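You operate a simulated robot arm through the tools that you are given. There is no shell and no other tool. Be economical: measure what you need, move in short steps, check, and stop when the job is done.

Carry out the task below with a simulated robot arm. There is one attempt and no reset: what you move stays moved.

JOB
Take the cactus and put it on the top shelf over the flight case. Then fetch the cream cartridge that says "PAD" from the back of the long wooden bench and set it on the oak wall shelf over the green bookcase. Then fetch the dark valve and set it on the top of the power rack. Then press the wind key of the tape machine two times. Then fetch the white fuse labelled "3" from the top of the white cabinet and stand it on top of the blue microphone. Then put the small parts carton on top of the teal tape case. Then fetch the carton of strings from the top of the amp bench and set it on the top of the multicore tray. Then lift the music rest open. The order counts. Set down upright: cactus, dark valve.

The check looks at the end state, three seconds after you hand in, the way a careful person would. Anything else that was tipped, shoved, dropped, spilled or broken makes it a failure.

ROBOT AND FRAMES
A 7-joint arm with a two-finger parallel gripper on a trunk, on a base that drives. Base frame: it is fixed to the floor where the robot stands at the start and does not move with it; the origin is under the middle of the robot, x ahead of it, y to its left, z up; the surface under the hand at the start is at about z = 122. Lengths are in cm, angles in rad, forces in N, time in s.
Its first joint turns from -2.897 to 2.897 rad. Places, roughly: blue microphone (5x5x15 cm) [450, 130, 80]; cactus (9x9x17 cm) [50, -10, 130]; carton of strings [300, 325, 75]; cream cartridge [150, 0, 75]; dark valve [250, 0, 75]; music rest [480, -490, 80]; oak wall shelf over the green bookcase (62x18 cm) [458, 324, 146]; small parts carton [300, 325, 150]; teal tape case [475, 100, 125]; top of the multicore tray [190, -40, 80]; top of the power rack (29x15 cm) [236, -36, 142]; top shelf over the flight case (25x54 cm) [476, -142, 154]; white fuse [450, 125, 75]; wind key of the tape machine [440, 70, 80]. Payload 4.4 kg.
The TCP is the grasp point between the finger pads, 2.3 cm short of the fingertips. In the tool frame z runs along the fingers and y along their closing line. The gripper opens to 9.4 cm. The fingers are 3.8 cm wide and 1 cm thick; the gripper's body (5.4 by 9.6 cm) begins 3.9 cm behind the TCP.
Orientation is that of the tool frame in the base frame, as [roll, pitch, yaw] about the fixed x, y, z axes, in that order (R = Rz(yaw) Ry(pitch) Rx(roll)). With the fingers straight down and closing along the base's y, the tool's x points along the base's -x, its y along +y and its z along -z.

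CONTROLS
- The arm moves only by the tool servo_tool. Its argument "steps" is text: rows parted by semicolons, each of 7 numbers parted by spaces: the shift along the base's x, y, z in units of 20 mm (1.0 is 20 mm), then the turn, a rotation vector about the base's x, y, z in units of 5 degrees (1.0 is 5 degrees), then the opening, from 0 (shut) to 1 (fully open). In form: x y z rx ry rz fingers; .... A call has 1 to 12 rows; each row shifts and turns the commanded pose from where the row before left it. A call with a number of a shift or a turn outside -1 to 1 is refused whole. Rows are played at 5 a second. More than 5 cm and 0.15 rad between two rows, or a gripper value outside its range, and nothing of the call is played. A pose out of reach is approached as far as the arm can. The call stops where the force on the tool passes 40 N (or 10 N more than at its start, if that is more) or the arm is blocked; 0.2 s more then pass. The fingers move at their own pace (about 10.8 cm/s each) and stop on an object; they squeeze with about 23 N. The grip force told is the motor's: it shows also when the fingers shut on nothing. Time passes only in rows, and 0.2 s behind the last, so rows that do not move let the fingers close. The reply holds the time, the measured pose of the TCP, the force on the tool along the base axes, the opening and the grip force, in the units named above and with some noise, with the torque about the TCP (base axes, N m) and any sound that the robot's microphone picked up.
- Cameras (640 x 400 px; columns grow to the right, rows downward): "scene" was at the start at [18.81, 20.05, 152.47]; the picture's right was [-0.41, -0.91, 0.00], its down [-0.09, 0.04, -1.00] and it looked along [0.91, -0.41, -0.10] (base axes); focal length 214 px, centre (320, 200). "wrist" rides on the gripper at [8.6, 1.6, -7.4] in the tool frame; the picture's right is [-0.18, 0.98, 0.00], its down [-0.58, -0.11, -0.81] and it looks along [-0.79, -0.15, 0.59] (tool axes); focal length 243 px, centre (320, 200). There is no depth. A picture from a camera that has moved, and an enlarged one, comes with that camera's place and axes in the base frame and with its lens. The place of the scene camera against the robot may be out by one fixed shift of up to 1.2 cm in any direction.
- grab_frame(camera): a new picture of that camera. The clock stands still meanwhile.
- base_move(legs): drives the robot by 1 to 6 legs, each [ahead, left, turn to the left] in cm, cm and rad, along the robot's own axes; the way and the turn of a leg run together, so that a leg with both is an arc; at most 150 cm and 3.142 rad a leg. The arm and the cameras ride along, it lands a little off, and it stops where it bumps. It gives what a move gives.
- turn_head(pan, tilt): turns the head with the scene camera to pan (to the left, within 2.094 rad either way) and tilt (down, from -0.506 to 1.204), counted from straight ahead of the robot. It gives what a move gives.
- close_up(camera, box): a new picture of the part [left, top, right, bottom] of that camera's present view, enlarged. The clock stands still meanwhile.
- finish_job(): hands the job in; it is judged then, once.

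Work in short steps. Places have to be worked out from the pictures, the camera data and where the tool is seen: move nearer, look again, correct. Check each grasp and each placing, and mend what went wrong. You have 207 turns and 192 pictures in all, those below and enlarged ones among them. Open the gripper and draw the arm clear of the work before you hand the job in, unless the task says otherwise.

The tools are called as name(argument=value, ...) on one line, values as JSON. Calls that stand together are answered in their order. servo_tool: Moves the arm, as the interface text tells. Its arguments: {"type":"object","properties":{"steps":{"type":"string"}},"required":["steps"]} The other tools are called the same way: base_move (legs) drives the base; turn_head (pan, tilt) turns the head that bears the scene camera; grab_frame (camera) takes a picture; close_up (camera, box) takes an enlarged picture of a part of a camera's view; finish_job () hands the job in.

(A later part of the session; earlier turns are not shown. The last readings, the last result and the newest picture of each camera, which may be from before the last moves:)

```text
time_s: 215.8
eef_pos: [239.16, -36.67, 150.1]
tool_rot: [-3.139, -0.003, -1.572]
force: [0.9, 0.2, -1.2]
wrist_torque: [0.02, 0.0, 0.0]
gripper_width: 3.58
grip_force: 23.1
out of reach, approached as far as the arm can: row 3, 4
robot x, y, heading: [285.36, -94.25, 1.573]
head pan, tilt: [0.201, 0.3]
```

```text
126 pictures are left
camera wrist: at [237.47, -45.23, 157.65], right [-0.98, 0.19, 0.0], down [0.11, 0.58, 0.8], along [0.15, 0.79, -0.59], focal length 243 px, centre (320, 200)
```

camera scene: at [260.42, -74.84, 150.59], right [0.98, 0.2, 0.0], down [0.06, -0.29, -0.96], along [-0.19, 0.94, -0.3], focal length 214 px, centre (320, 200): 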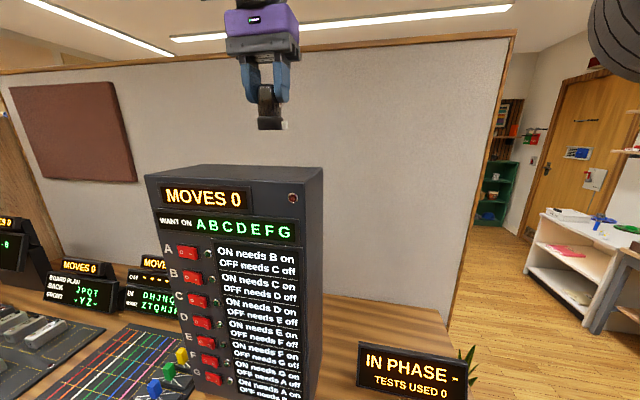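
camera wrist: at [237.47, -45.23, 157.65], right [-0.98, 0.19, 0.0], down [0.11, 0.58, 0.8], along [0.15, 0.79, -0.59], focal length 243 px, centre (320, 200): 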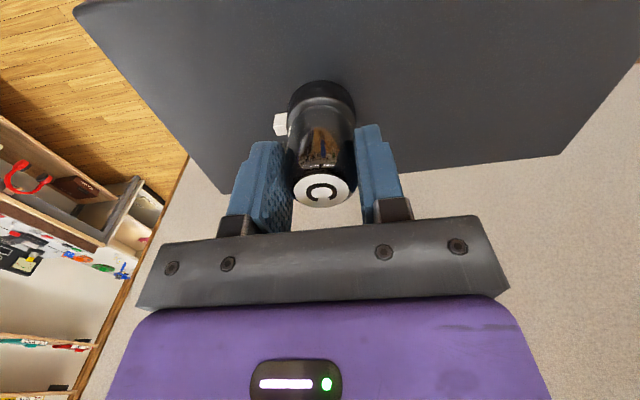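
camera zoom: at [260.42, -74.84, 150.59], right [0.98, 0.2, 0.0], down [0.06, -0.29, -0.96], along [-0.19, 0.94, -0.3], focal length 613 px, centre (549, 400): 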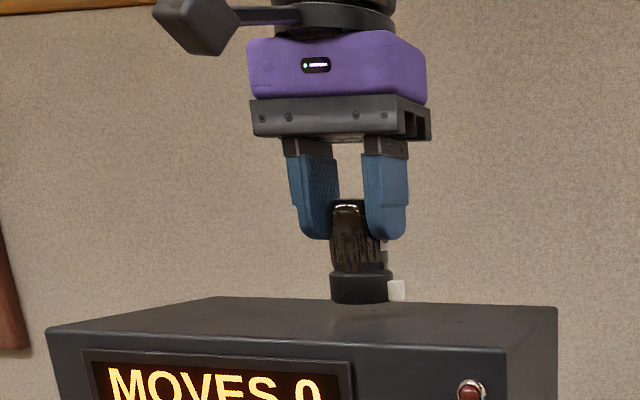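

Over the rack with margin all round. I lower in small steps until contact.

servo_tool(steps="0 0 -0.3 0 0 0 0; 0 0 -0.2 0 0 0 0; 0 0 -0.1 0 0 0 0; 0 0 -0.1 0 0 0 0; 0 0 0 0 0 0 0")

close_up(camera="scene", box=[140, 60, 340, 200])

```text
time_s: 216.9
eef_pos: [239.22, -36.73, 148.79]
tool_rot: [-3.141, -0.002, -1.573]
force: [-1.3, 0.2, 13.4]
wrist_torque: [0.08, 0.09, 0.01]
gripper_width: 3.61
grip_force: 23.1
robot x, y, heading: [285.4, -94.51, 1.57]
head pan, tilt: [0.201, 0.3]
```

```text
2.86 times, centred on (240, 130) of scene
camera zoom: at [260.44, -74.87, 150.6], right [0.98, 0.2, 0.0], down [0.06, -0.29, -0.96], along [-0.19, 0.94, -0.3], focal length 613 px, centre (549, 400)
```

zoom: 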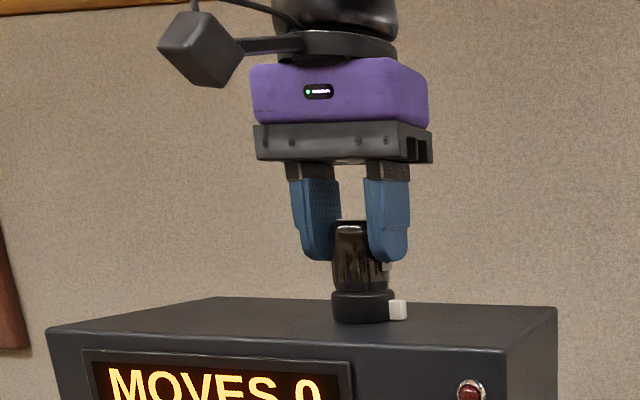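

Contact (+14 N) on the rack top. I ease off, open and rise.

servo_tool(steps="0 0 0.05 0 0 0 0; 0 0 0 0 0 0 0.5; 0 0 0 0 0 0 0.8; 0 0 0 0 0 0 0.8; 0 0 0.5 0 0 0 0.8; 0 0 1 0 0 0 0.8; 0 0 1 0 0 0 0.8; 0 0 1 0 0 0 0.8; 0 0 0.5 0 0 0 0.8; 0 0 0 0 0 0 0.8")

close_up(camera="scene", box=[140, 60, 340, 200])

```text
time_s: 219.2
eef_pos: [239.32, -36.71, 155.63]
tool_rot: [-3.139, -0.005, -1.573]
force: [-0.3, 0.4, 0.3]
wrist_torque: [0.0, -0.04, -0.01]
gripper_width: 7.51
grip_force: 0.0
out of reach, approached as far as the arm can: row 9
robot x, y, heading: [284.85, -94.65, 1.565]
head pan, tilt: [0.201, 0.3]
```

```text
2.86 times, centred on (240, 130) of scene
camera zoom: at [260.42, -74.84, 150.59], right [0.98, 0.2, 0.0], down [0.06, -0.29, -0.96], along [-0.19, 0.94, -0.3], focal length 613 px, centre (549, 400)
```

zoom: 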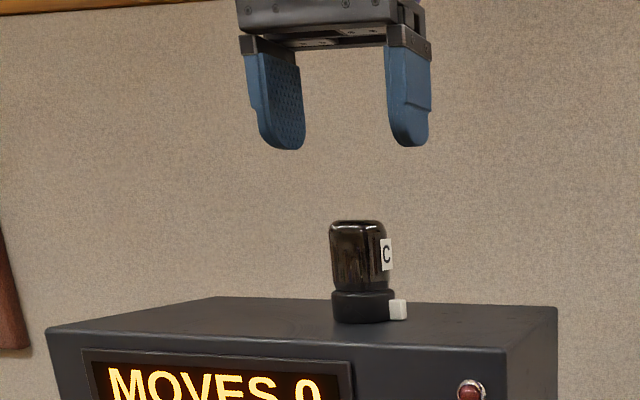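

The valve stands upright on the rack. I move the arm aside, then drive round to the tape-machine table on the right wall.

servo_tool(steps="1 0 0 0 0 0 1; 1 0 0 0 0 0 1; 1 0 0 0 0 0 1; 1 0 0 0 0 0 1; 1 0 0 0 0 0 1; 1 0 0 0 0 0 1; 1 0 0 0 0 0 1; 1 0 0 0 0 0 1; 1 0 0 0 0 0 1; 1 0 0 0 0 0 1; 1 0 0 0 0 0 1; 1 0 0 0 0 0 1")

base_move(legs=[[-24, 0, 0], [0, -95, 0], [130, 0, 0], [50, 0, -1.571]])

turn_head(pan=-0.2, tilt=0.35)

grab_frame(camera="scene")

```text
time_s: 221.8
eef_pos: [263.15, -36.8, 155.83]
tool_rot: [-3.139, -0.004, -1.572]
force: [-0.2, 0.5, 0.4]
wrist_torque: [-0.01, -0.04, 0.03]
gripper_width: 9.4
grip_force: 0.1
robot x, y, heading: [285.34, -94.3, 1.567]
head pan, tilt: [0.201, 0.3]
```

```text
time_s: 236.6
eef_pos: [425.13, 90.28, 155.86]
tool_rot: [-3.138, -0.006, -2.511]
force: [-0.9, 0.1, -0.1]
wrist_torque: [0.01, -0.04, -0.01]
gripper_width: 9.4
grip_force: 0.1
robot x, y, heading: [391.78, 38.53, 0.628]
head pan, tilt: [0.201, 0.3]
stopped in leg 4: the robot was blocked; the commanded pose is now the measured one
```

```text
time_s: 237.5
eef_pos: [425.23, 90.3, 155.85]
tool_rot: [-3.138, -0.005, -2.509]
force: [-0.5, 0.2, -0.6]
wrist_torque: [-0.01, -0.01, -0.02]
gripper_width: 9.42
grip_force: 0.0
robot x, y, heading: [391.44, 38.23, 0.627]
head pan, tilt: [-0.201, 0.351]
```

```text
123 pictures are left
camera scene: at [395.04, 67.42, 150.12], right [0.41, -0.91, 0.0], down [-0.31, -0.14, -0.94], along [0.85, 0.39, -0.34], focal length 214 px, centre (320, 200)
```

scene: 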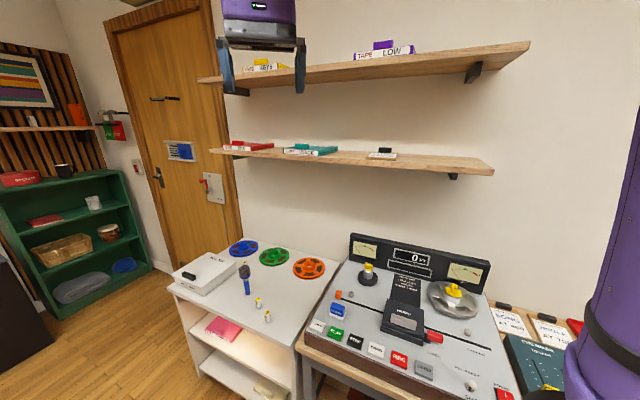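

The arc bumped the table edge at x≈391; I back away from it first, then turn the rest of the way and check for damage.

base_move(legs=[[-16, 11.5, 0], [0, 0, -0.627]])

turn_head(pan=-0.2, tilt=0.6)

grab_frame(camera="scene")

```text
time_s: 240.8
eef_pos: [429.54, 60.3, 155.67]
tool_rot: [-3.138, -0.004, -3.138]
force: [-1.0, -0.1, 0.1]
wrist_torque: [0.03, 0.0, 0.0]
gripper_width: 9.41
grip_force: 0.1
robot x, y, heading: [372.25, 38.39, -0.004]
head pan, tilt: [-0.201, 0.351]
```

```text
time_s: 241.6
eef_pos: [429.62, 60.37, 155.73]
tool_rot: [-3.138, -0.004, -3.139]
force: [0.1, 0.1, 0.8]
wrist_torque: [0.05, 0.01, 0.01]
gripper_width: 9.4
grip_force: 0.0
robot x, y, heading: [371.96, 38.3, -0.005]
head pan, tilt: [-0.201, 0.6]
```

```text
122 pictures are left
camera scene: at [391.22, 60.07, 147.85], right [-0.2, -0.98, 0.0], down [-0.55, 0.11, -0.83], along [0.81, -0.17, -0.56], focal length 214 px, centre (320, 200)
```

scene: 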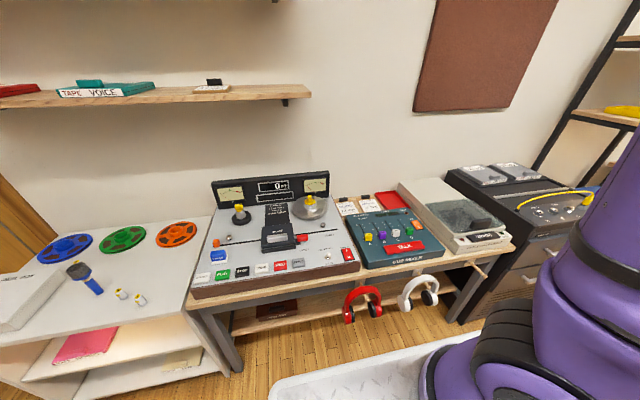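

The headphones still hang properly. I enlarge the tape machine to read its keys.

close_up(camera="scene", box=[185, 165, 365, 305])

close_up(camera="scene", box=[195, 235, 315, 300])

grab_frame(camera="wrist")

```text
2.86 times, centred on (275, 235) of scene
camera zoom: at [391.22, 60.07, 147.85], right [-0.2, -0.98, 0.0], down [-0.55, 0.11, -0.83], along [0.81, -0.17, -0.56], focal length 613 px, centre (449, 100)
```

zoom: 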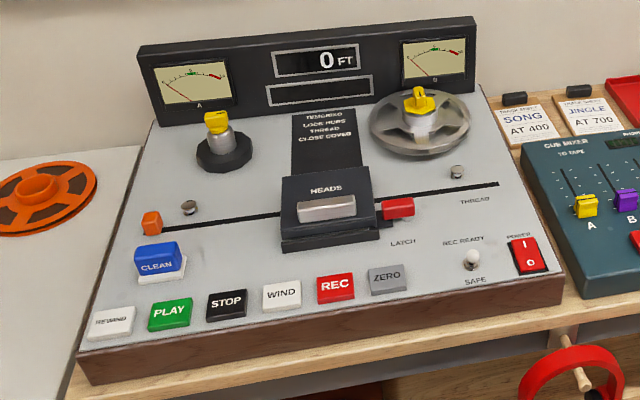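

```text
5.33 times, centred on (255, 268) of scene
camera zoom: at [391.22, 60.07, 147.85], right [-0.2, -0.98, 0.0], down [-0.55, 0.11, -0.83], along [0.81, -0.17, -0.56], focal length 1144 px, centre (667, -160)
```

zoom: 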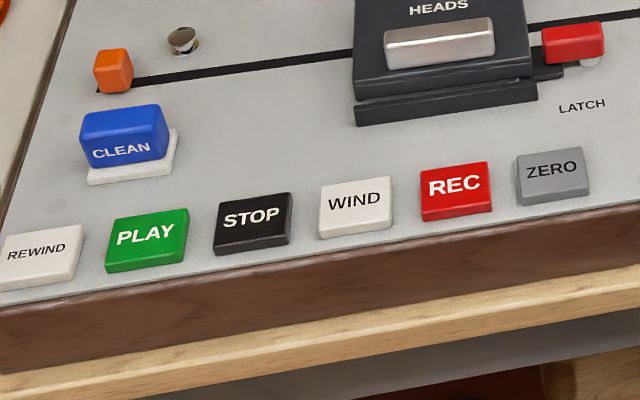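

```text
119 pictures are left
camera wrist: at [420.98, 61.98, 163.3], right [0.18, 0.98, 0.0], down [0.59, -0.1, 0.8], along [0.79, -0.15, -0.59], focal length 243 px, centre (320, 200)
```

wrist: 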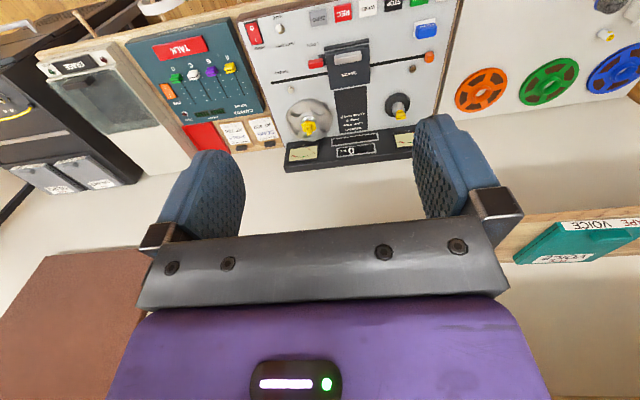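

The WIND key is the white one between STOP and REC, around [444.5, 70, ~84]. I close the fingers and come down to z≈105 just short of it, to look again.

servo_tool(steps="0.4 0.4 -1 0 0 0 0; 0.4 0.4 -1 0 0 0 0; 0.4 0.4 -1 0 0 0 0; 0.4 0.4 -1 0 0 0 0; 0.4 0.4 -1 0 0 0 0; 0.4 0.4 -1 0 0 0 0; 0.4 0.4 -1 0 0 0 0; 0.4 0.4 -1 0 0 0 0; 0.4 0.4 -1 0 0 0 0; 0.4 0.4 -1 0 0 0 0; 0.4 0.4 -1 0 0 0 0; 0.4 0.4 -1 0 0 0 0")

servo_tool(steps="0 0 -1 0 0 0 0; 0 0 -1 0 0 0 0; 0 0 -1 0 0 0 0; 0 0 -1 0 0 0 0; 0 0 -1 0 0 0 0; 0 0 -1 0 0 0 0; 0 0 -1 0 0 0 0; 0 0 -1 0 0 0 0; 0 0 -1 0 0 0 0; 0 0 -1 0 0 0 0; 0 0 -1 0 0 0 0; 0 0 0 0 0 0 0")

grab_frame(camera="wrist")

grab_frame(camera="scene")

```text
time_s: 244.2
eef_pos: [439.26, 69.85, 131.7]
tool_rot: [-3.137, -0.006, -3.138]
force: [-0.5, 0.0, 0.2]
wrist_torque: [0.05, 0.02, 0.0]
gripper_width: 0.0
grip_force: 23.0
robot x, y, heading: [372.13, 38.08, 0.001]
head pan, tilt: [-0.201, 0.6]
```

```text
time_s: 246.8
eef_pos: [439.31, 69.96, 109.69]
tool_rot: [-3.138, -0.005, -3.138]
force: [-0.6, 0.7, -0.1]
wrist_torque: [0.02, 0.01, -0.02]
gripper_width: 0.0
grip_force: 23.3
robot x, y, heading: [372.28, 38.22, -0.002]
head pan, tilt: [-0.201, 0.6]
```

```text
118 pictures are left
camera wrist: at [430.55, 71.58, 117.23], right [0.18, 0.98, 0.0], down [0.59, -0.1, 0.8], along [0.79, -0.15, -0.59], focal length 243 px, centre (320, 200)
```

wrist: 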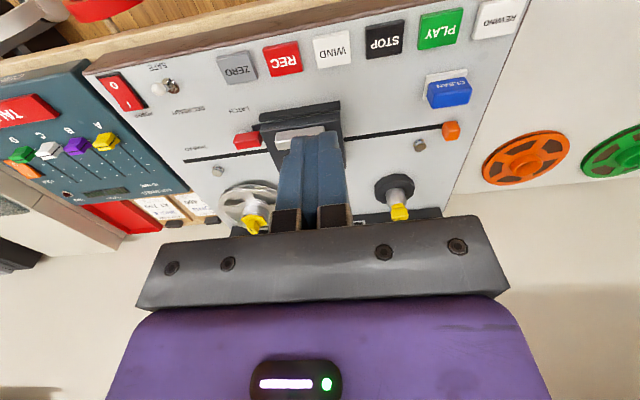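

```text
117 pictures are left
camera scene: at [391.22, 60.07, 147.84], right [-0.2, -0.98, 0.0], down [-0.55, 0.11, -0.83], along [0.81, -0.17, -0.56], focal length 214 px, centre (320, 200)
```

scene: 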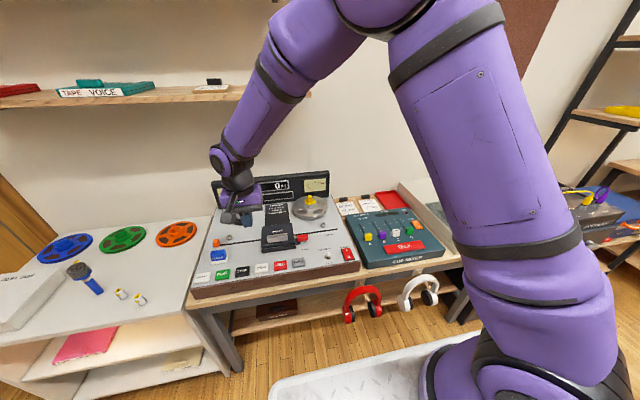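

WIND is at [443.9, 70.2], key top z≈84. I move over it and descend to about 3 cm above.

servo_tool(steps="0.8 0.1 -1 0 0 0 0; 0.8 0 -1 0 0 0 0; 0.7 0 -1 0 0 0 0; 0 0 -1 0 0 0 0; 0 0 -1 0 0 0 0; 0 0 -1 0 0 0 0; 0 0 -1 0 0 0 0; 0 0 -1 0 0 0 0; 0 0 -1 0 0 0 0; 0 0 -1 0 0 0 0; 0 0 0 0 0 0 0")

grab_frame(camera="wrist")

close_up(camera="scene", box=[185, 165, 365, 305])

```text
time_s: 249.2
eef_pos: [443.79, 70.19, 89.68]
tool_rot: [-3.138, -0.005, -3.137]
force: [0.1, -0.1, -0.3]
wrist_torque: [-0.03, -0.02, 0.02]
gripper_width: 0.0
grip_force: 23.2
robot x, y, heading: [371.78, 37.96, 0.003]
head pan, tilt: [-0.201, 0.6]
```

```text
116 pictures are left
camera wrist: at [435.14, 71.83, 97.24], right [0.18, 0.98, 0.0], down [0.59, -0.1, 0.8], along [0.79, -0.15, -0.59], focal length 243 px, centre (320, 200)
```

wrist: 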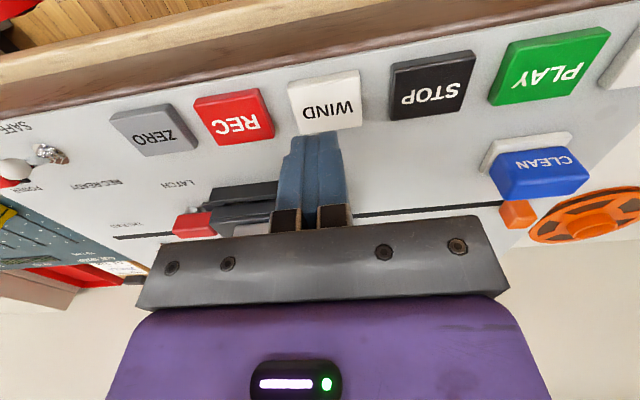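

```text
2.86 times, centred on (275, 235) of scene
camera zoom: at [391.22, 60.07, 147.84], right [-0.2, -0.98, 0.0], down [-0.55, 0.11, -0.83], along [0.81, -0.17, -0.56], focal length 613 px, centre (449, 100)
```

zoom: 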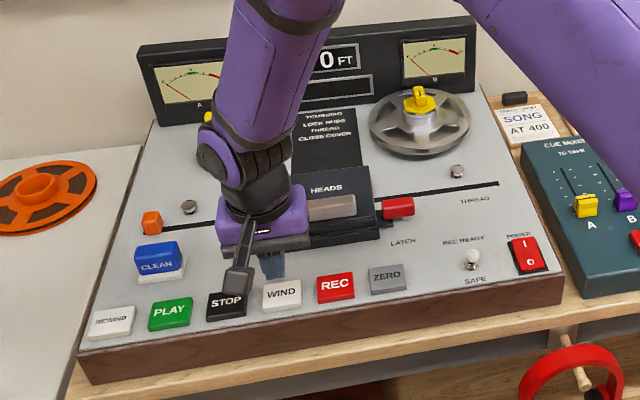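

I go 1.5 cm lower and look again, to settle the key's height.

servo_tool(steps="0 0.1 -0.4 0 0 0 0; 0 0 -0.35 0 0 0 0; 0 0 0 0 0 0 0")

grab_frame(camera="wrist")

close_up(camera="scene", box=[215, 220, 315, 290])

```text
time_s: 250.0
eef_pos: [443.87, 70.3, 88.18]
tool_rot: [-3.139, -0.006, -3.137]
force: [0.1, -0.9, -0.6]
wrist_torque: [-0.03, 0.0, -0.04]
gripper_width: 0.0
grip_force: 23.4
robot x, y, heading: [371.82, 38.14, -0.002]
head pan, tilt: [-0.201, 0.6]
```

```text
114 pictures are left
camera wrist: at [435.19, 71.95, 95.72], right [0.18, 0.98, 0.0], down [0.59, -0.1, 0.8], along [0.79, -0.15, -0.59], focal length 243 px, centre (320, 200)
```

wrist: 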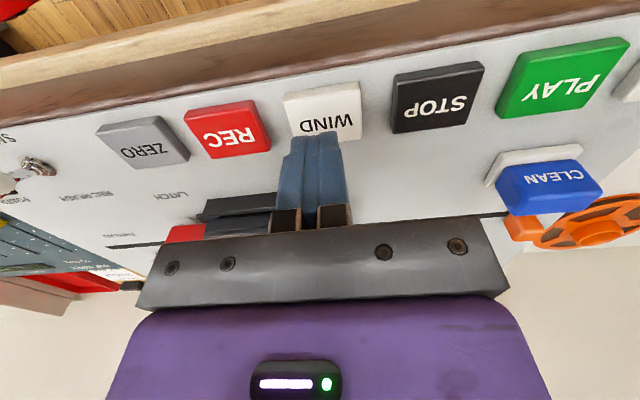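

```text
5.71 times, centred on (265, 255) of scene
camera zoom: at [391.22, 60.08, 147.84], right [-0.2, -0.98, 0.0], down [-0.55, 0.11, -0.83], along [0.81, -0.17, -0.56], focal length 1226 px, centre (634, -114)
```

zoom: 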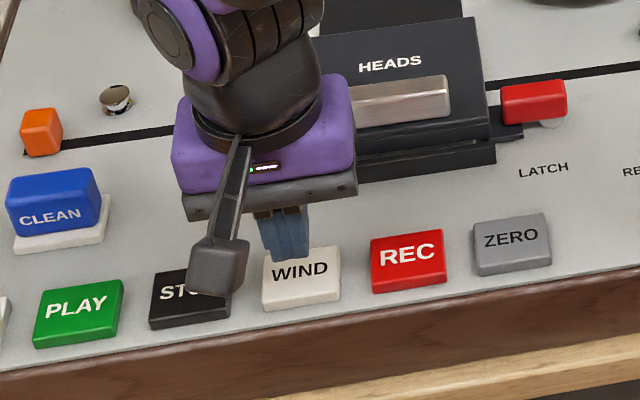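

Both views agree on the key top at z≈83.5 with my x good; I shift 0.5 cm in -y and lower in small steps to find contact.

servo_tool(steps="0 -0.25 -0.2 0 0 0 0; 0 0 -0.25 0 0 0 0; 0 0 -0.25 0 0 0 0; 0 0 -0.15 0 0 0 0; 0 0 0 0 0 0 0")

close_up(camera="scene", box=[215, 220, 315, 290])

```text
time_s: 251.2
eef_pos: [443.82, 69.8, 86.47]
tool_rot: [-3.139, -0.004, -3.139]
force: [0.0, -1.0, 0.5]
wrist_torque: [0.01, 0.0, 0.0]
gripper_width: 0.0
grip_force: 23.0
robot x, y, heading: [372.16, 37.94, -0.001]
head pan, tilt: [-0.201, 0.6]
```

```text
5.71 times, centred on (265, 255) of scene
camera zoom: at [391.22, 60.08, 147.84], right [-0.2, -0.98, 0.0], down [-0.55, 0.11, -0.83], along [0.81, -0.17, -0.56], focal length 1226 px, centre (634, -114)
```

zoom: 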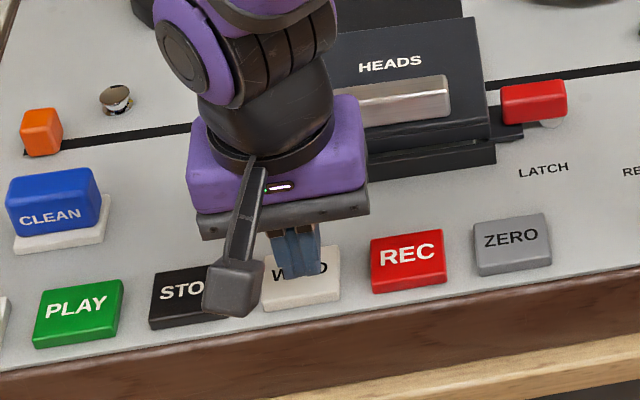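

servo_tool(steps="0.25 -0.1 0 0 0 0 0; 0 0 -0.1 0 0 0 0; 0 0 -0.1 0 0 0 0; 0 0 -0.1 0 0 0 0; 0 0 0 0 0 0 0")

close_up(camera="scene", box=[215, 220, 315, 290])

```text
time_s: 252.4
eef_pos: [444.26, 69.73, 85.86]
tool_rot: [-3.137, -0.005, -3.138]
force: [0.6, -0.6, 0.2]
wrist_torque: [0.01, -0.01, 0.02]
gripper_width: 0.0
grip_force: 23.6
robot x, y, heading: [371.73, 38.15, -0.004]
head pan, tilt: [-0.201, 0.6]
```

```text
5.71 times, centred on (265, 255) of scene
camera zoom: at [391.22, 60.08, 147.84], right [-0.2, -0.98, 0.0], down [-0.55, 0.11, -0.83], along [0.81, -0.17, -0.56], focal length 1226 px, centre (634, -114)
```

zoom: 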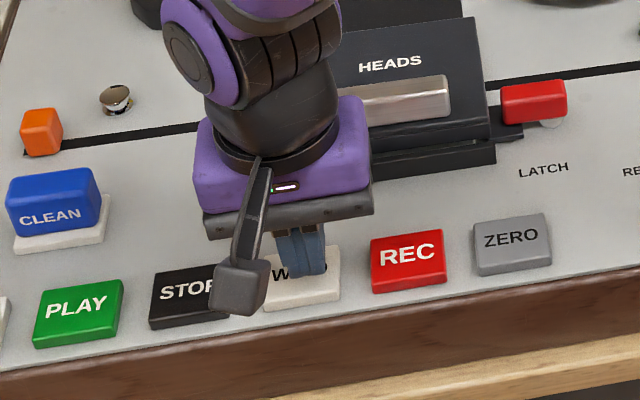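

Still no contact; I continue at 1 mm per row.

servo_tool(steps="0.1 0 -0.05 0 0 0 0; 0 0 -0.05 0 0 0 0; 0 0 -0.05 0 0 0 0; 0 0 -0.05 0 0 0 0; 0 0 0 0 0 0 0")

```text
time_s: 253.6
eef_pos: [444.49, 69.69, 85.44]
tool_rot: [-3.139, -0.005, -3.137]
force: [0.2, 0.1, -0.3]
wrist_torque: [-0.02, 0.01, 0.01]
gripper_width: 0.0
grip_force: 23.3
robot x, y, heading: [371.99, 37.8, -0.002]
head pan, tilt: [-0.201, 0.6]
```

servo_tool(steps="0 0 -0.05 0 0 0 0; 0 0 -0.05 0 0 0 0; 0 0 -0.05 0 0 0 0; 0 0 0 0 0 0 0")

grab_frame(camera="wrist")

```text
time_s: 254.6
eef_pos: [444.48, 69.67, 85.35]
tool_rot: [-3.137, -0.006, -3.138]
force: [0.2, 0.1, 0.5]
wrist_torque: [-0.03, -0.01, 0.0]
gripper_width: 0.0
grip_force: 22.9
robot x, y, heading: [371.94, 38.1, -0.003]
head pan, tilt: [-0.201, 0.6]
```

```text
110 pictures are left
camera wrist: at [435.86, 71.28, 92.8], right [0.18, 0.98, 0.0], down [0.59, -0.1, 0.8], along [0.79, -0.15, -0.59], focal length 243 px, centre (320, 200)
```

wrist: 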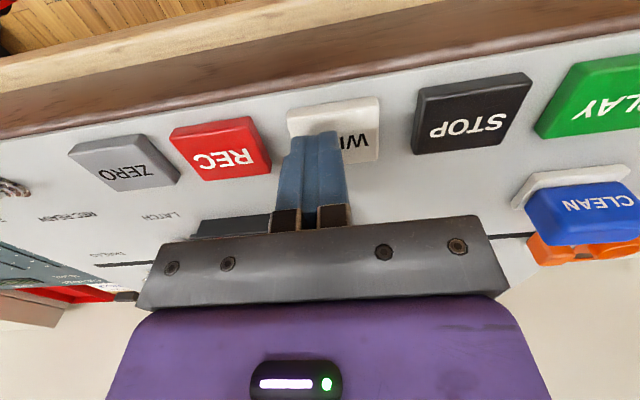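

The wrist view shows the fingers toward the -y side of WIND, so I shift +0.5 cm in y and keep lowering.

servo_tool(steps="0 0.25 0 0 0 0 0; 0 0 -0.05 0 0 0 0; 0 0 -0.05 0 0 0 0; 0 0 -0.05 0 0 0 0; 0 0 0 0 0 0 0")

```text
time_s: 255.8
eef_pos: [444.52, 70.09, 84.96]
tool_rot: [-3.139, -0.004, -3.137]
force: [0.2, 0.3, 0.2]
wrist_torque: [0.02, 0.02, 0.0]
gripper_width: 0.01
grip_force: 22.7
robot x, y, heading: [371.71, 38.46, -0.001]
head pan, tilt: [-0.201, 0.6]
```

servo_tool(steps="0 0 -0.07 0 0 0 0; 0 0 -0.07 0 0 0 0; 0 0 -0.07 0 0 0 0; 0 0 0 0 0 0 0")

close_up(camera="scene", box=[215, 220, 315, 290])

```text
time_s: 256.8
eef_pos: [444.51, 70.17, 84.67]
tool_rot: [-3.139, -0.007, -3.138]
force: [-0.5, -0.2, 0.0]
wrist_torque: [0.03, 0.0, 0.01]
gripper_width: 0.0
grip_force: 23.4
robot x, y, heading: [372.08, 38.33, -0.0]
head pan, tilt: [-0.201, 0.6]
```

```text
5.71 times, centred on (265, 255) of scene
camera zoom: at [391.22, 60.08, 147.84], right [-0.2, -0.98, 0.0], down [-0.55, 0.11, -0.83], along [0.81, -0.17, -0.56], focal length 1226 px, centre (634, -114)
```

zoom: 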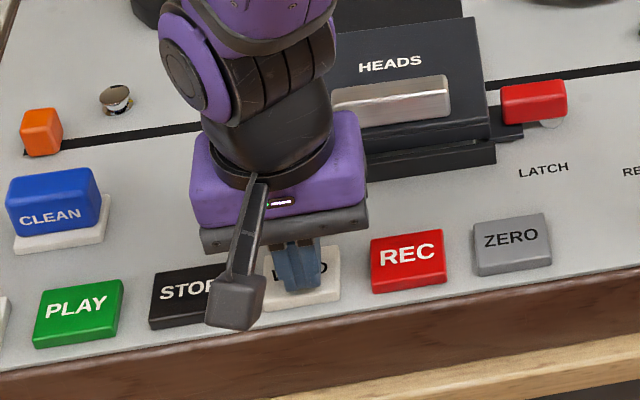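

servo_tool(steps="0.3 0 0 0 0 0 0; 0 0 -0.07 0 0 0 0; 0 0 -0.07 0 0 0 0; 0 0 0 0 0 0 0")

grab_frame(camera="wrist")

```text
time_s: 257.8
eef_pos: [445.09, 70.1, 84.32]
tool_rot: [-3.137, -0.006, -3.139]
force: [0.0, 0.4, 1.5]
wrist_torque: [-0.02, 0.01, 0.0]
gripper_width: 0.03
grip_force: 22.8
robot x, y, heading: [371.78, 38.0, -0.004]
head pan, tilt: [-0.201, 0.6]
```

```text
108 pictures are left
camera wrist: at [436.45, 71.78, 91.79], right [0.18, 0.98, 0.0], down [0.59, -0.1, 0.8], along [0.79, -0.15, -0.59], focal length 243 px, centre (320, 200)
```

wrist: 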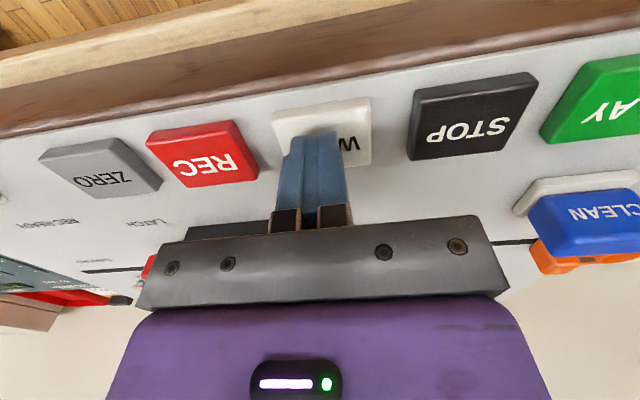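

Alignment is good and contact is near. I continue in small steps.

servo_tool(steps="0 0 -0.04 0 0 0 0; 0 0 -0.04 0 0 0 0; 0 0 0 0 0 0 0")

```text
time_s: 258.6
eef_pos: [445.12, 70.16, 84.02]
tool_rot: [-3.14, -0.007, -3.138]
force: [-1.4, -0.1, 1.5]
wrist_torque: [-0.04, -0.03, -0.02]
gripper_width: 0.02
grip_force: 23.3
robot x, y, heading: [371.93, 37.99, 0.001]
head pan, tilt: [-0.201, 0.6]
heard: click
```

A click: press one registered. I rise 1.2 cm to release it and check the display.

servo_tool(steps="0 0 0.3 0 0 0 0; 0 0 0.3 0 0 0 0; 0 0 0 0 0 0 0")

close_up(camera="scene", box=[185, 165, 365, 305])

```text
time_s: 259.4
eef_pos: [445.04, 70.09, 85.31]
tool_rot: [-3.138, -0.006, -3.139]
force: [0.4, 0.7, -0.5]
wrist_torque: [-0.02, 0.02, -0.04]
gripper_width: 0.0
grip_force: 22.6
robot x, y, heading: [371.83, 38.02, -0.003]
head pan, tilt: [-0.201, 0.6]
```

```text
2.86 times, centred on (275, 235) of scene
camera zoom: at [391.23, 60.08, 147.84], right [-0.2, -0.98, 0.0], down [-0.55, 0.11, -0.83], along [0.81, -0.17, -0.56], focal length 613 px, centre (449, 100)
```

zoom: 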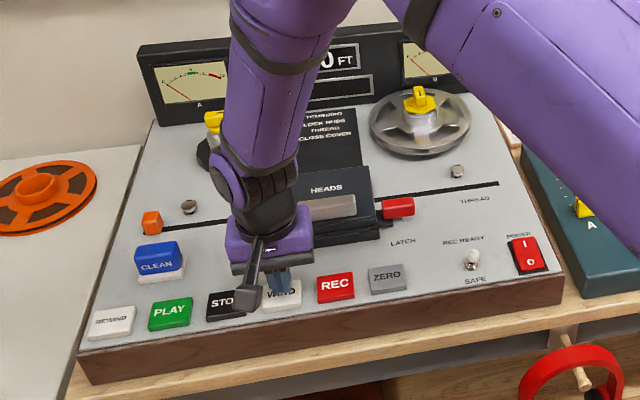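

Now the second press, with the same travel.

servo_tool(steps="0 0 -0.3 0 0 0 0; 0 0 -0.22 0 0 0 0; 0 0 -0.04 0 0 0 0; 0 0 -0.04 0 0 0 0; 0 0 0 0 0 0 0")

```text
time_s: 260.6
eef_pos: [445.08, 70.08, 84.13]
tool_rot: [-3.138, -0.006, -3.137]
force: [0.8, 1.0, 2.3]
wrist_torque: [0.02, -0.03, 0.03]
gripper_width: 0.03
grip_force: 22.9
robot x, y, heading: [372.15, 38.25, -0.003]
head pan, tilt: [-0.201, 0.6]
heard: click
```

Second click. I raise the hand well clear and look at the machine.

servo_tool(steps="0 0 0.5 0 0 0 0; 0 0 1 0 0 0 0; 0 0 1 0 0 0 0; 0 0 1 0 0 0 0; 0 0 1 0 0 0 0; 0 0 1 0 0 0 0; 0 0 1 0 0 0 0; 0 0 1 0 0 0 0; 0 0 1 0 0 0 0; 0 0 1 0 0 0 0; 0 0 1 0 0 0 0; 0 0 1 0 0 0 0")

servo_tool(steps="-1 0 1 0 0 0 1; -1 0 1 0 0 0 1; -1 0 1 0 0 0 1; -1 0 1 0 0 0 1; -1 0 1 0 0 0 1; 0 0 1 0 0 0 1; 0 0 1 0 0 0 1; 0 0 1 0 0 0 1; 0 0 0 0 0 0 1")

close_up(camera="scene", box=[185, 165, 365, 305])

grab_frame(camera="wrist")

```text
time_s: 263.2
eef_pos: [445.14, 70.24, 107.08]
tool_rot: [-3.138, -0.005, -3.138]
force: [1.0, 0.2, -0.5]
wrist_torque: [0.03, -0.01, -0.01]
gripper_width: 0.0
grip_force: 23.1
robot x, y, heading: [371.87, 38.58, -0.005]
head pan, tilt: [-0.201, 0.6]
```

```text
time_s: 265.2
eef_pos: [435.3, 70.19, 123.13]
tool_rot: [-3.139, -0.005, -3.139]
force: [-0.2, 0.0, 0.4]
wrist_torque: [-0.02, 0.02, 0.0]
gripper_width: 9.37
grip_force: 0.0
robot x, y, heading: [372.4, 37.76, 0.001]
head pan, tilt: [-0.201, 0.6]
```

```text
2.86 times, centred on (275, 235) of scene
camera zoom: at [391.23, 60.08, 147.84], right [-0.2, -0.98, 0.0], down [-0.55, 0.11, -0.83], along [0.81, -0.17, -0.56], focal length 613 px, centre (449, 100)
```

zoom: 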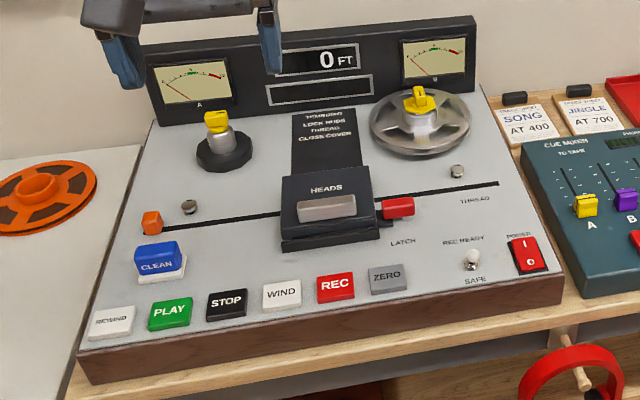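

```text
105 pictures are left
camera wrist: at [426.62, 71.84, 130.67], right [0.18, 0.98, 0.0], down [0.59, -0.1, 0.8], along [0.79, -0.15, -0.6], focal length 243 px, centre (320, 200)
```

wrist: 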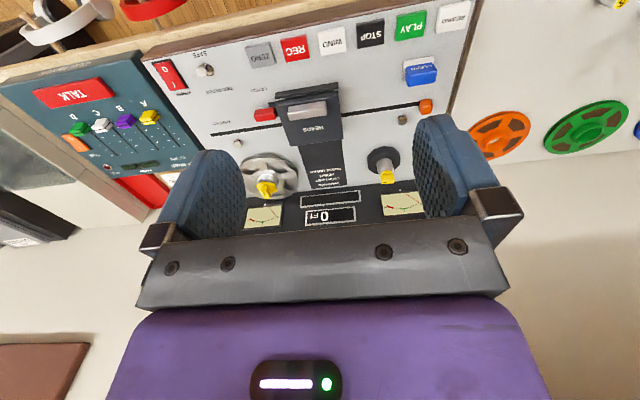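

All looks right, with the keys unmoved. Next is the fuse: I strafe left to face the white cabinet and look.

base_move(legs=[[0, 65, 0]])

grab_frame(camera="scene")

grab_frame(camera="wrist")

```text
time_s: 268.8
eef_pos: [435.67, 135.11, 123.15]
tool_rot: [-3.137, -0.006, -3.141]
force: [0.0, -0.4, -0.2]
wrist_torque: [0.02, 0.01, -0.06]
gripper_width: 9.37
grip_force: 0.2
robot x, y, heading: [372.6, 103.09, -0.011]
head pan, tilt: [-0.201, 0.6]
```

```text
104 pictures are left
camera scene: at [391.65, 125.26, 147.84], right [-0.21, -0.98, 0.0], down [-0.55, 0.12, -0.83], along [0.81, -0.17, -0.56], focal length 214 px, centre (320, 200)
```

scene: 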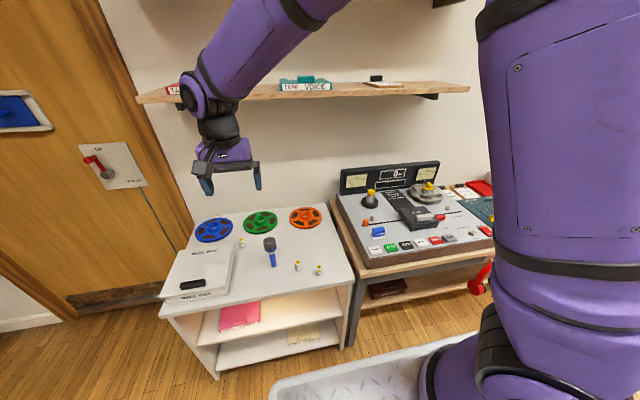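

```text
103 pictures are left
camera wrist: at [427.11, 136.82, 130.67], right [0.19, 0.98, 0.0], down [0.59, -0.11, 0.8], along [0.79, -0.15, -0.59], focal length 243 px, centre (320, 200)
```

wrist: 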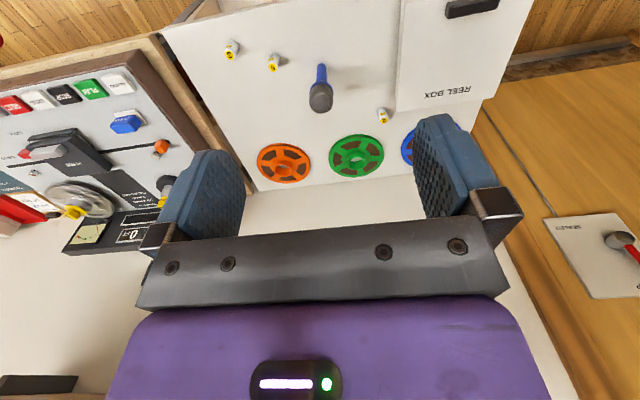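

Three small fuses and the standing microphone are visible. I enlarge both views to read the labels.

close_up(camera="wrist", box=[200, 20, 420, 150])

close_up(camera="scene", box=[220, 220, 340, 295])

```text
2.91 times, centred on (310, 85) of wrist
camera zoom: at [427.11, 136.82, 130.67], right [0.19, 0.98, 0.0], down [0.59, -0.11, 0.8], along [0.79, -0.15, -0.59], focal length 706 px, centre (349, 534)
```

zoom: 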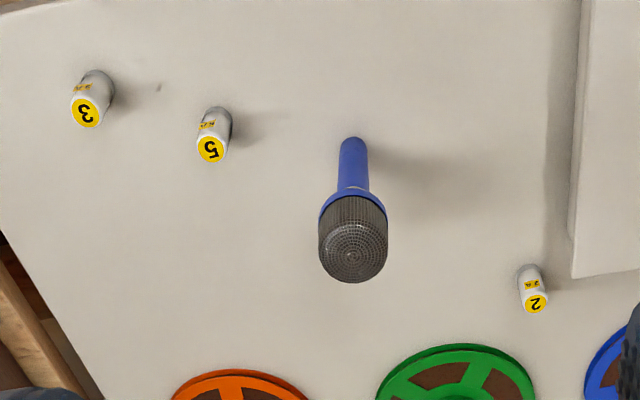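

```text
5.33 times, centred on (280, 258) of scene
camera zoom: at [391.65, 125.26, 147.84], right [-0.21, -0.98, 0.0], down [-0.55, 0.12, -0.83], along [0.81, -0.17, -0.56], focal length 1144 px, centre (533, -107)
```

zoom: 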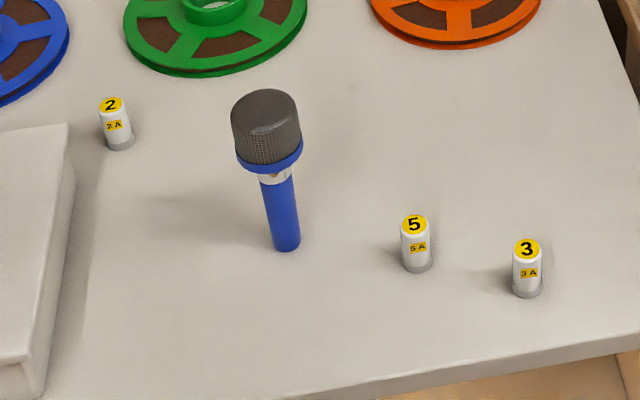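

Fuse 3 is at about [445.2, 114.5], standing z 74–78.7; the mic stands at about [453.3, 132] with its top near z 89. I bring the hand above fuse 3 with a part-open gripper.

servo_tool(steps="0.4 -1 -0.5 0 0 0 0.6; 0.4 -1 -0.5 0 0 0 0.6; 0.4 -1 -0.5 0 0 0 0.6; 0.4 -1 -0.5 0 0 0 0.6; 0.4 -1 -0.5 0 0 0 0.6; 0.4 -1 -1 0 0 0 0.6; 0.4 -1 -1 0 0 0 0.6; 0.4 -1 -1 0 0 0 0.6; 0.4 -1 -1 0 0 0 0.6; 0.4 -1 -1 0 0 0 0.6; 0.4 -0.3 -1 0 0 0 0.6; 0.4 0 -1 0 0 0 0.6")

servo_tool(steps="0 0 -1 0 0 0 0.6; 0 0 -1 0 0 0 0.6; 0 0 -1 0 0 0 0.6; 0 0 -1 0 0 0 0.6; 0 0 0 0 0 0 0.6")

grab_frame(camera="wrist")

```text
time_s: 271.4
eef_pos: [445.19, 114.54, 104.14]
tool_rot: [-3.138, -0.006, 3.14]
force: [-0.2, 0.6, 0.3]
wrist_torque: [0.05, -0.03, 0.03]
gripper_width: 5.63
grip_force: 0.0
robot x, y, heading: [372.09, 103.21, -0.005]
head pan, tilt: [-0.201, 0.6]
```

```text
time_s: 272.6
eef_pos: [445.11, 114.52, 96.18]
tool_rot: [-3.138, -0.006, 3.14]
force: [0.3, -0.3, 1.1]
wrist_torque: [-0.02, 0.0, 0.01]
gripper_width: 5.62
grip_force: 0.1
robot x, y, heading: [372.94, 103.34, -0.009]
head pan, tilt: [-0.201, 0.6]
```

```text
100 pictures are left
camera wrist: at [436.64, 116.22, 103.71], right [0.19, 0.98, 0.0], down [0.59, -0.11, 0.8], along [0.79, -0.15, -0.59], focal length 243 px, centre (320, 200)
```

wrist: 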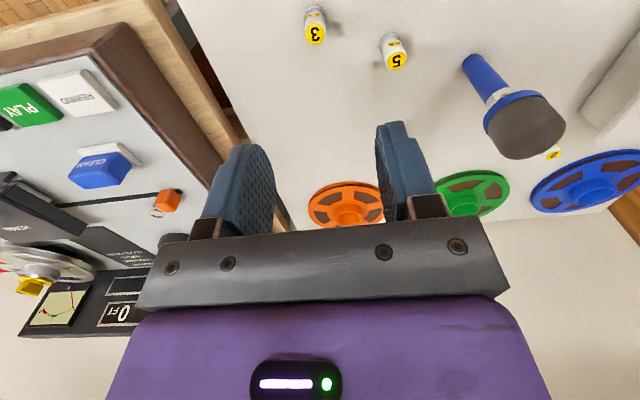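

Aligned. I descend to z≈86 and check.

servo_tool(steps="0 -0.1 -1 0 0 0 0.6; 0 0 -1 0 0 0 0.6; 0 0 -1 0 0 0 0.6; 0 0 -1 0 0 0 0.6; 0 0 -1 0 0 0 0.6; 0 0 0 0 0 0 0.6")

grab_frame(camera="wrist")

```text
time_s: 274.0
eef_pos: [445.03, 114.37, 86.05]
tool_rot: [-3.137, -0.006, 3.139]
force: [-0.9, 0.0, -0.9]
wrist_torque: [-0.01, -0.02, 0.02]
gripper_width: 5.63
grip_force: 0.0
robot x, y, heading: [372.18, 103.45, -0.008]
head pan, tilt: [-0.201, 0.6]
```

```text
99 pictures are left
camera wrist: at [436.49, 116.05, 93.6], right [0.19, 0.98, 0.0], down [0.58, -0.11, 0.8], along [0.79, -0.15, -0.59], focal length 243 px, centre (320, 200)
```

wrist: 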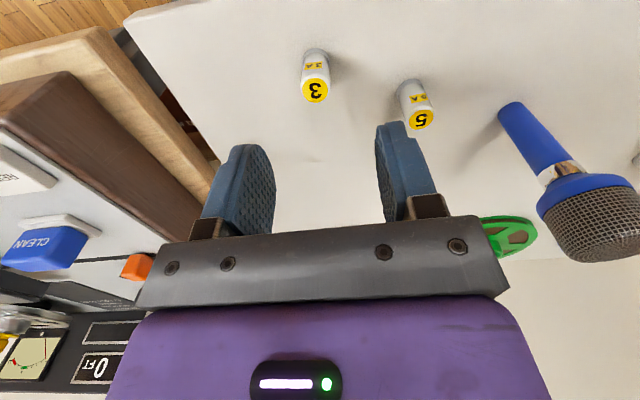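

Top z≈78.5. I lower to TCP z≈78 and close.

servo_tool(steps="0 -0.1 -1 0 0 0 0.6; 0 0 -1 0 0 0 0.6; 0 0 -1 0 0 0 0.6; 0 0 -1 0 0 0 0.6; 0 0 0 0 0 0 0.6; 0 0 0 0 0 0 0; 0 0 0 0 0 0 0; 0 0 0 0 0 0 0; 0 0 0 0 0 0 0")

grab_frame(camera="wrist")

close_up(camera="scene", box=[220, 210, 360, 295])

```text
time_s: 276.0
eef_pos: [445.28, 114.03, 78.21]
tool_rot: [-3.137, -0.005, 3.141]
force: [0.0, -0.8, 0.5]
wrist_torque: [-0.03, -0.03, 0.01]
gripper_width: 2.13
grip_force: 23.1
robot x, y, heading: [372.99, 103.2, -0.006]
head pan, tilt: [-0.201, 0.6]
```

```text
98 pictures are left
camera wrist: at [436.6, 115.74, 85.79], right [0.19, 0.98, 0.0], down [0.59, -0.11, 0.8], along [0.79, -0.15, -0.59], focal length 243 px, centre (320, 200)
```

wrist: 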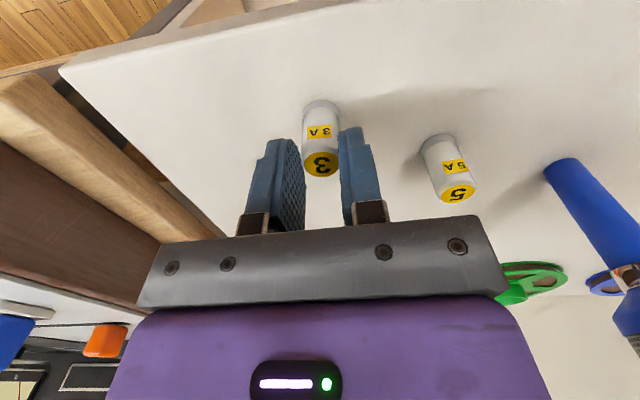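

```text
4.57 times, centred on (290, 252) of scene
camera zoom: at [391.65, 125.25, 147.84], right [-0.21, -0.98, 0.0], down [-0.55, 0.12, -0.83], along [0.81, -0.17, -0.56], focal length 980 px, centre (457, -40)
```

zoom: 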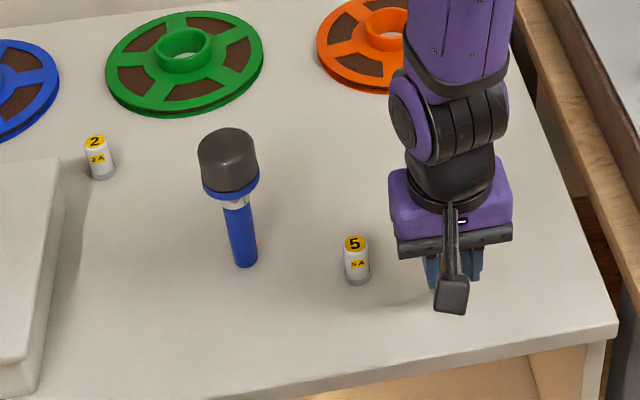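

Gripped (2.1 cm). I lift to z≈102 and move near the mic, then look to align.

servo_tool(steps="0 0 0.5 0 0 0 0; 0 0 1 0 0 0 0; 0 0 1 0 0 0 0; 0 0 1 0 0 0 0; 0 0 1 0 0 0 0; 0 0 1 0 0 0 0; 0 0 1 0 0 0 0; 0 0 1 0 0 0 0; 0 0 1 0 0 0 0; 0 0 1 0 0 0 0; 0 0 1 0 0 0 0; 0 0 1 0 0 0 0")

servo_tool(steps="0 1 0 0 0 0 0; 0 1 0 0 0 0 0; 0 1 0 0 0 0 0; 0 1 0 0 0 0 0; 0 1 0 0 0 0 0; 0 1 0 0 0 0 0; 0 1 0 0 0 0 0; 0 1 0 0 0 0 0; 0 1 0 0 0 0 0; 0 0 0 0 0 0 0")

grab_frame(camera="wrist")

close_up(camera="scene", box=[200, 150, 360, 270])

```text
time_s: 278.6
eef_pos: [445.17, 114.27, 101.13]
tool_rot: [-3.138, -0.006, 3.141]
force: [0.3, -0.3, -0.4]
wrist_torque: [0.01, -0.02, 0.03]
gripper_width: 2.13
grip_force: 23.3
robot x, y, heading: [372.34, 102.78, -0.005]
head pan, tilt: [-0.201, 0.6]
```

```text
time_s: 280.8
eef_pos: [445.36, 132.05, 101.05]
tool_rot: [-3.138, -0.005, 3.141]
force: [0.1, 0.0, 0.6]
wrist_torque: [-0.03, 0.02, 0.0]
gripper_width: 2.15
grip_force: 23.0
robot x, y, heading: [372.31, 103.4, -0.006]
head pan, tilt: [-0.201, 0.6]
```

```text
96 pictures are left
camera wrist: at [436.79, 133.83, 108.67], right [0.19, 0.98, 0.0], down [0.59, -0.11, 0.8], along [0.79, -0.15, -0.59], focal length 243 px, centre (320, 200)
```

wrist: 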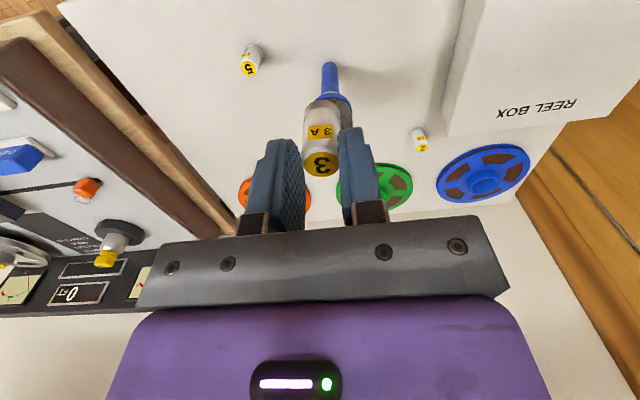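

```text
3.33 times, centred on (280, 210) of scene
camera zoom: at [391.65, 125.25, 147.84], right [-0.21, -0.98, 0.0], down [-0.55, 0.12, -0.83], along [0.81, -0.17, -0.56], focal length 715 px, centre (453, 167)
```

zoom: 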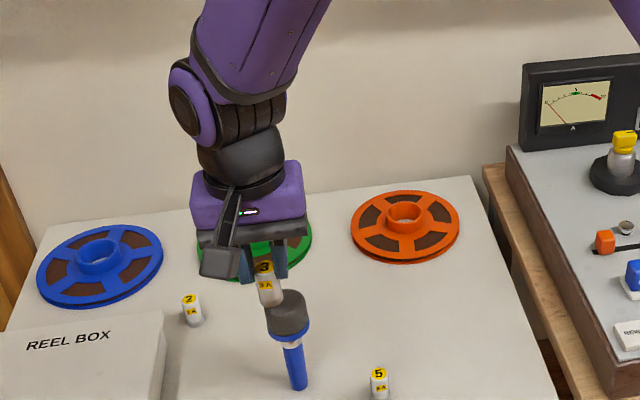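

Mic axis relative to the fuse: about +7.9 in x and -0.3 in y. I move over it, still 7 cm above, and compare in the picture.

servo_tool(steps="1 -0.15 0 0 0 0 0; 1 0 0 0 0 0 0; 1 0 0 0 0 0 0; 0.9 0 0 0 0 0 0; 0 0 -1 0 0 0 0; 0 0 -0.5 0 0 0 0; 0 0 0 0 0 0 0")

close_up(camera="scene", box=[230, 180, 310, 270])

grab_frame(camera="wrist")

```text
time_s: 282.4
eef_pos: [453.36, 131.95, 98.03]
tool_rot: [-3.138, -0.006, 3.139]
force: [0.0, -1.0, -0.4]
wrist_torque: [0.0, -0.02, -0.02]
gripper_width: 2.1
grip_force: 23.4
robot x, y, heading: [372.35, 103.47, -0.011]
head pan, tilt: [-0.201, 0.6]
```

```text
4.44 times, centred on (270, 225) of scene
camera zoom: at [391.65, 125.25, 147.84], right [-0.21, -0.98, 0.0], down [-0.55, 0.12, -0.83], along [0.81, -0.17, -0.56], focal length 953 px, centre (542, 89)
```

zoom: 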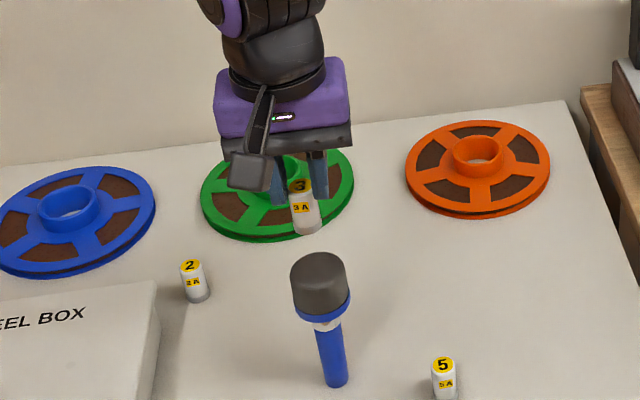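

```text
93 pictures are left
camera wrist: at [444.67, 133.54, 105.62], right [0.19, 0.98, 0.0], down [0.58, -0.11, 0.8], along [0.79, -0.15, -0.59], focal length 243 px, centre (320, 200)
```

wrist: 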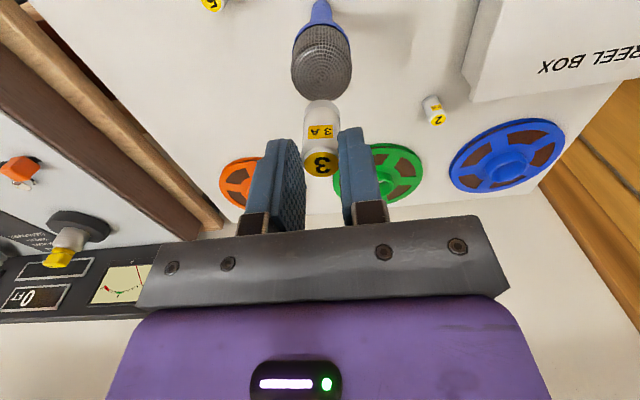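

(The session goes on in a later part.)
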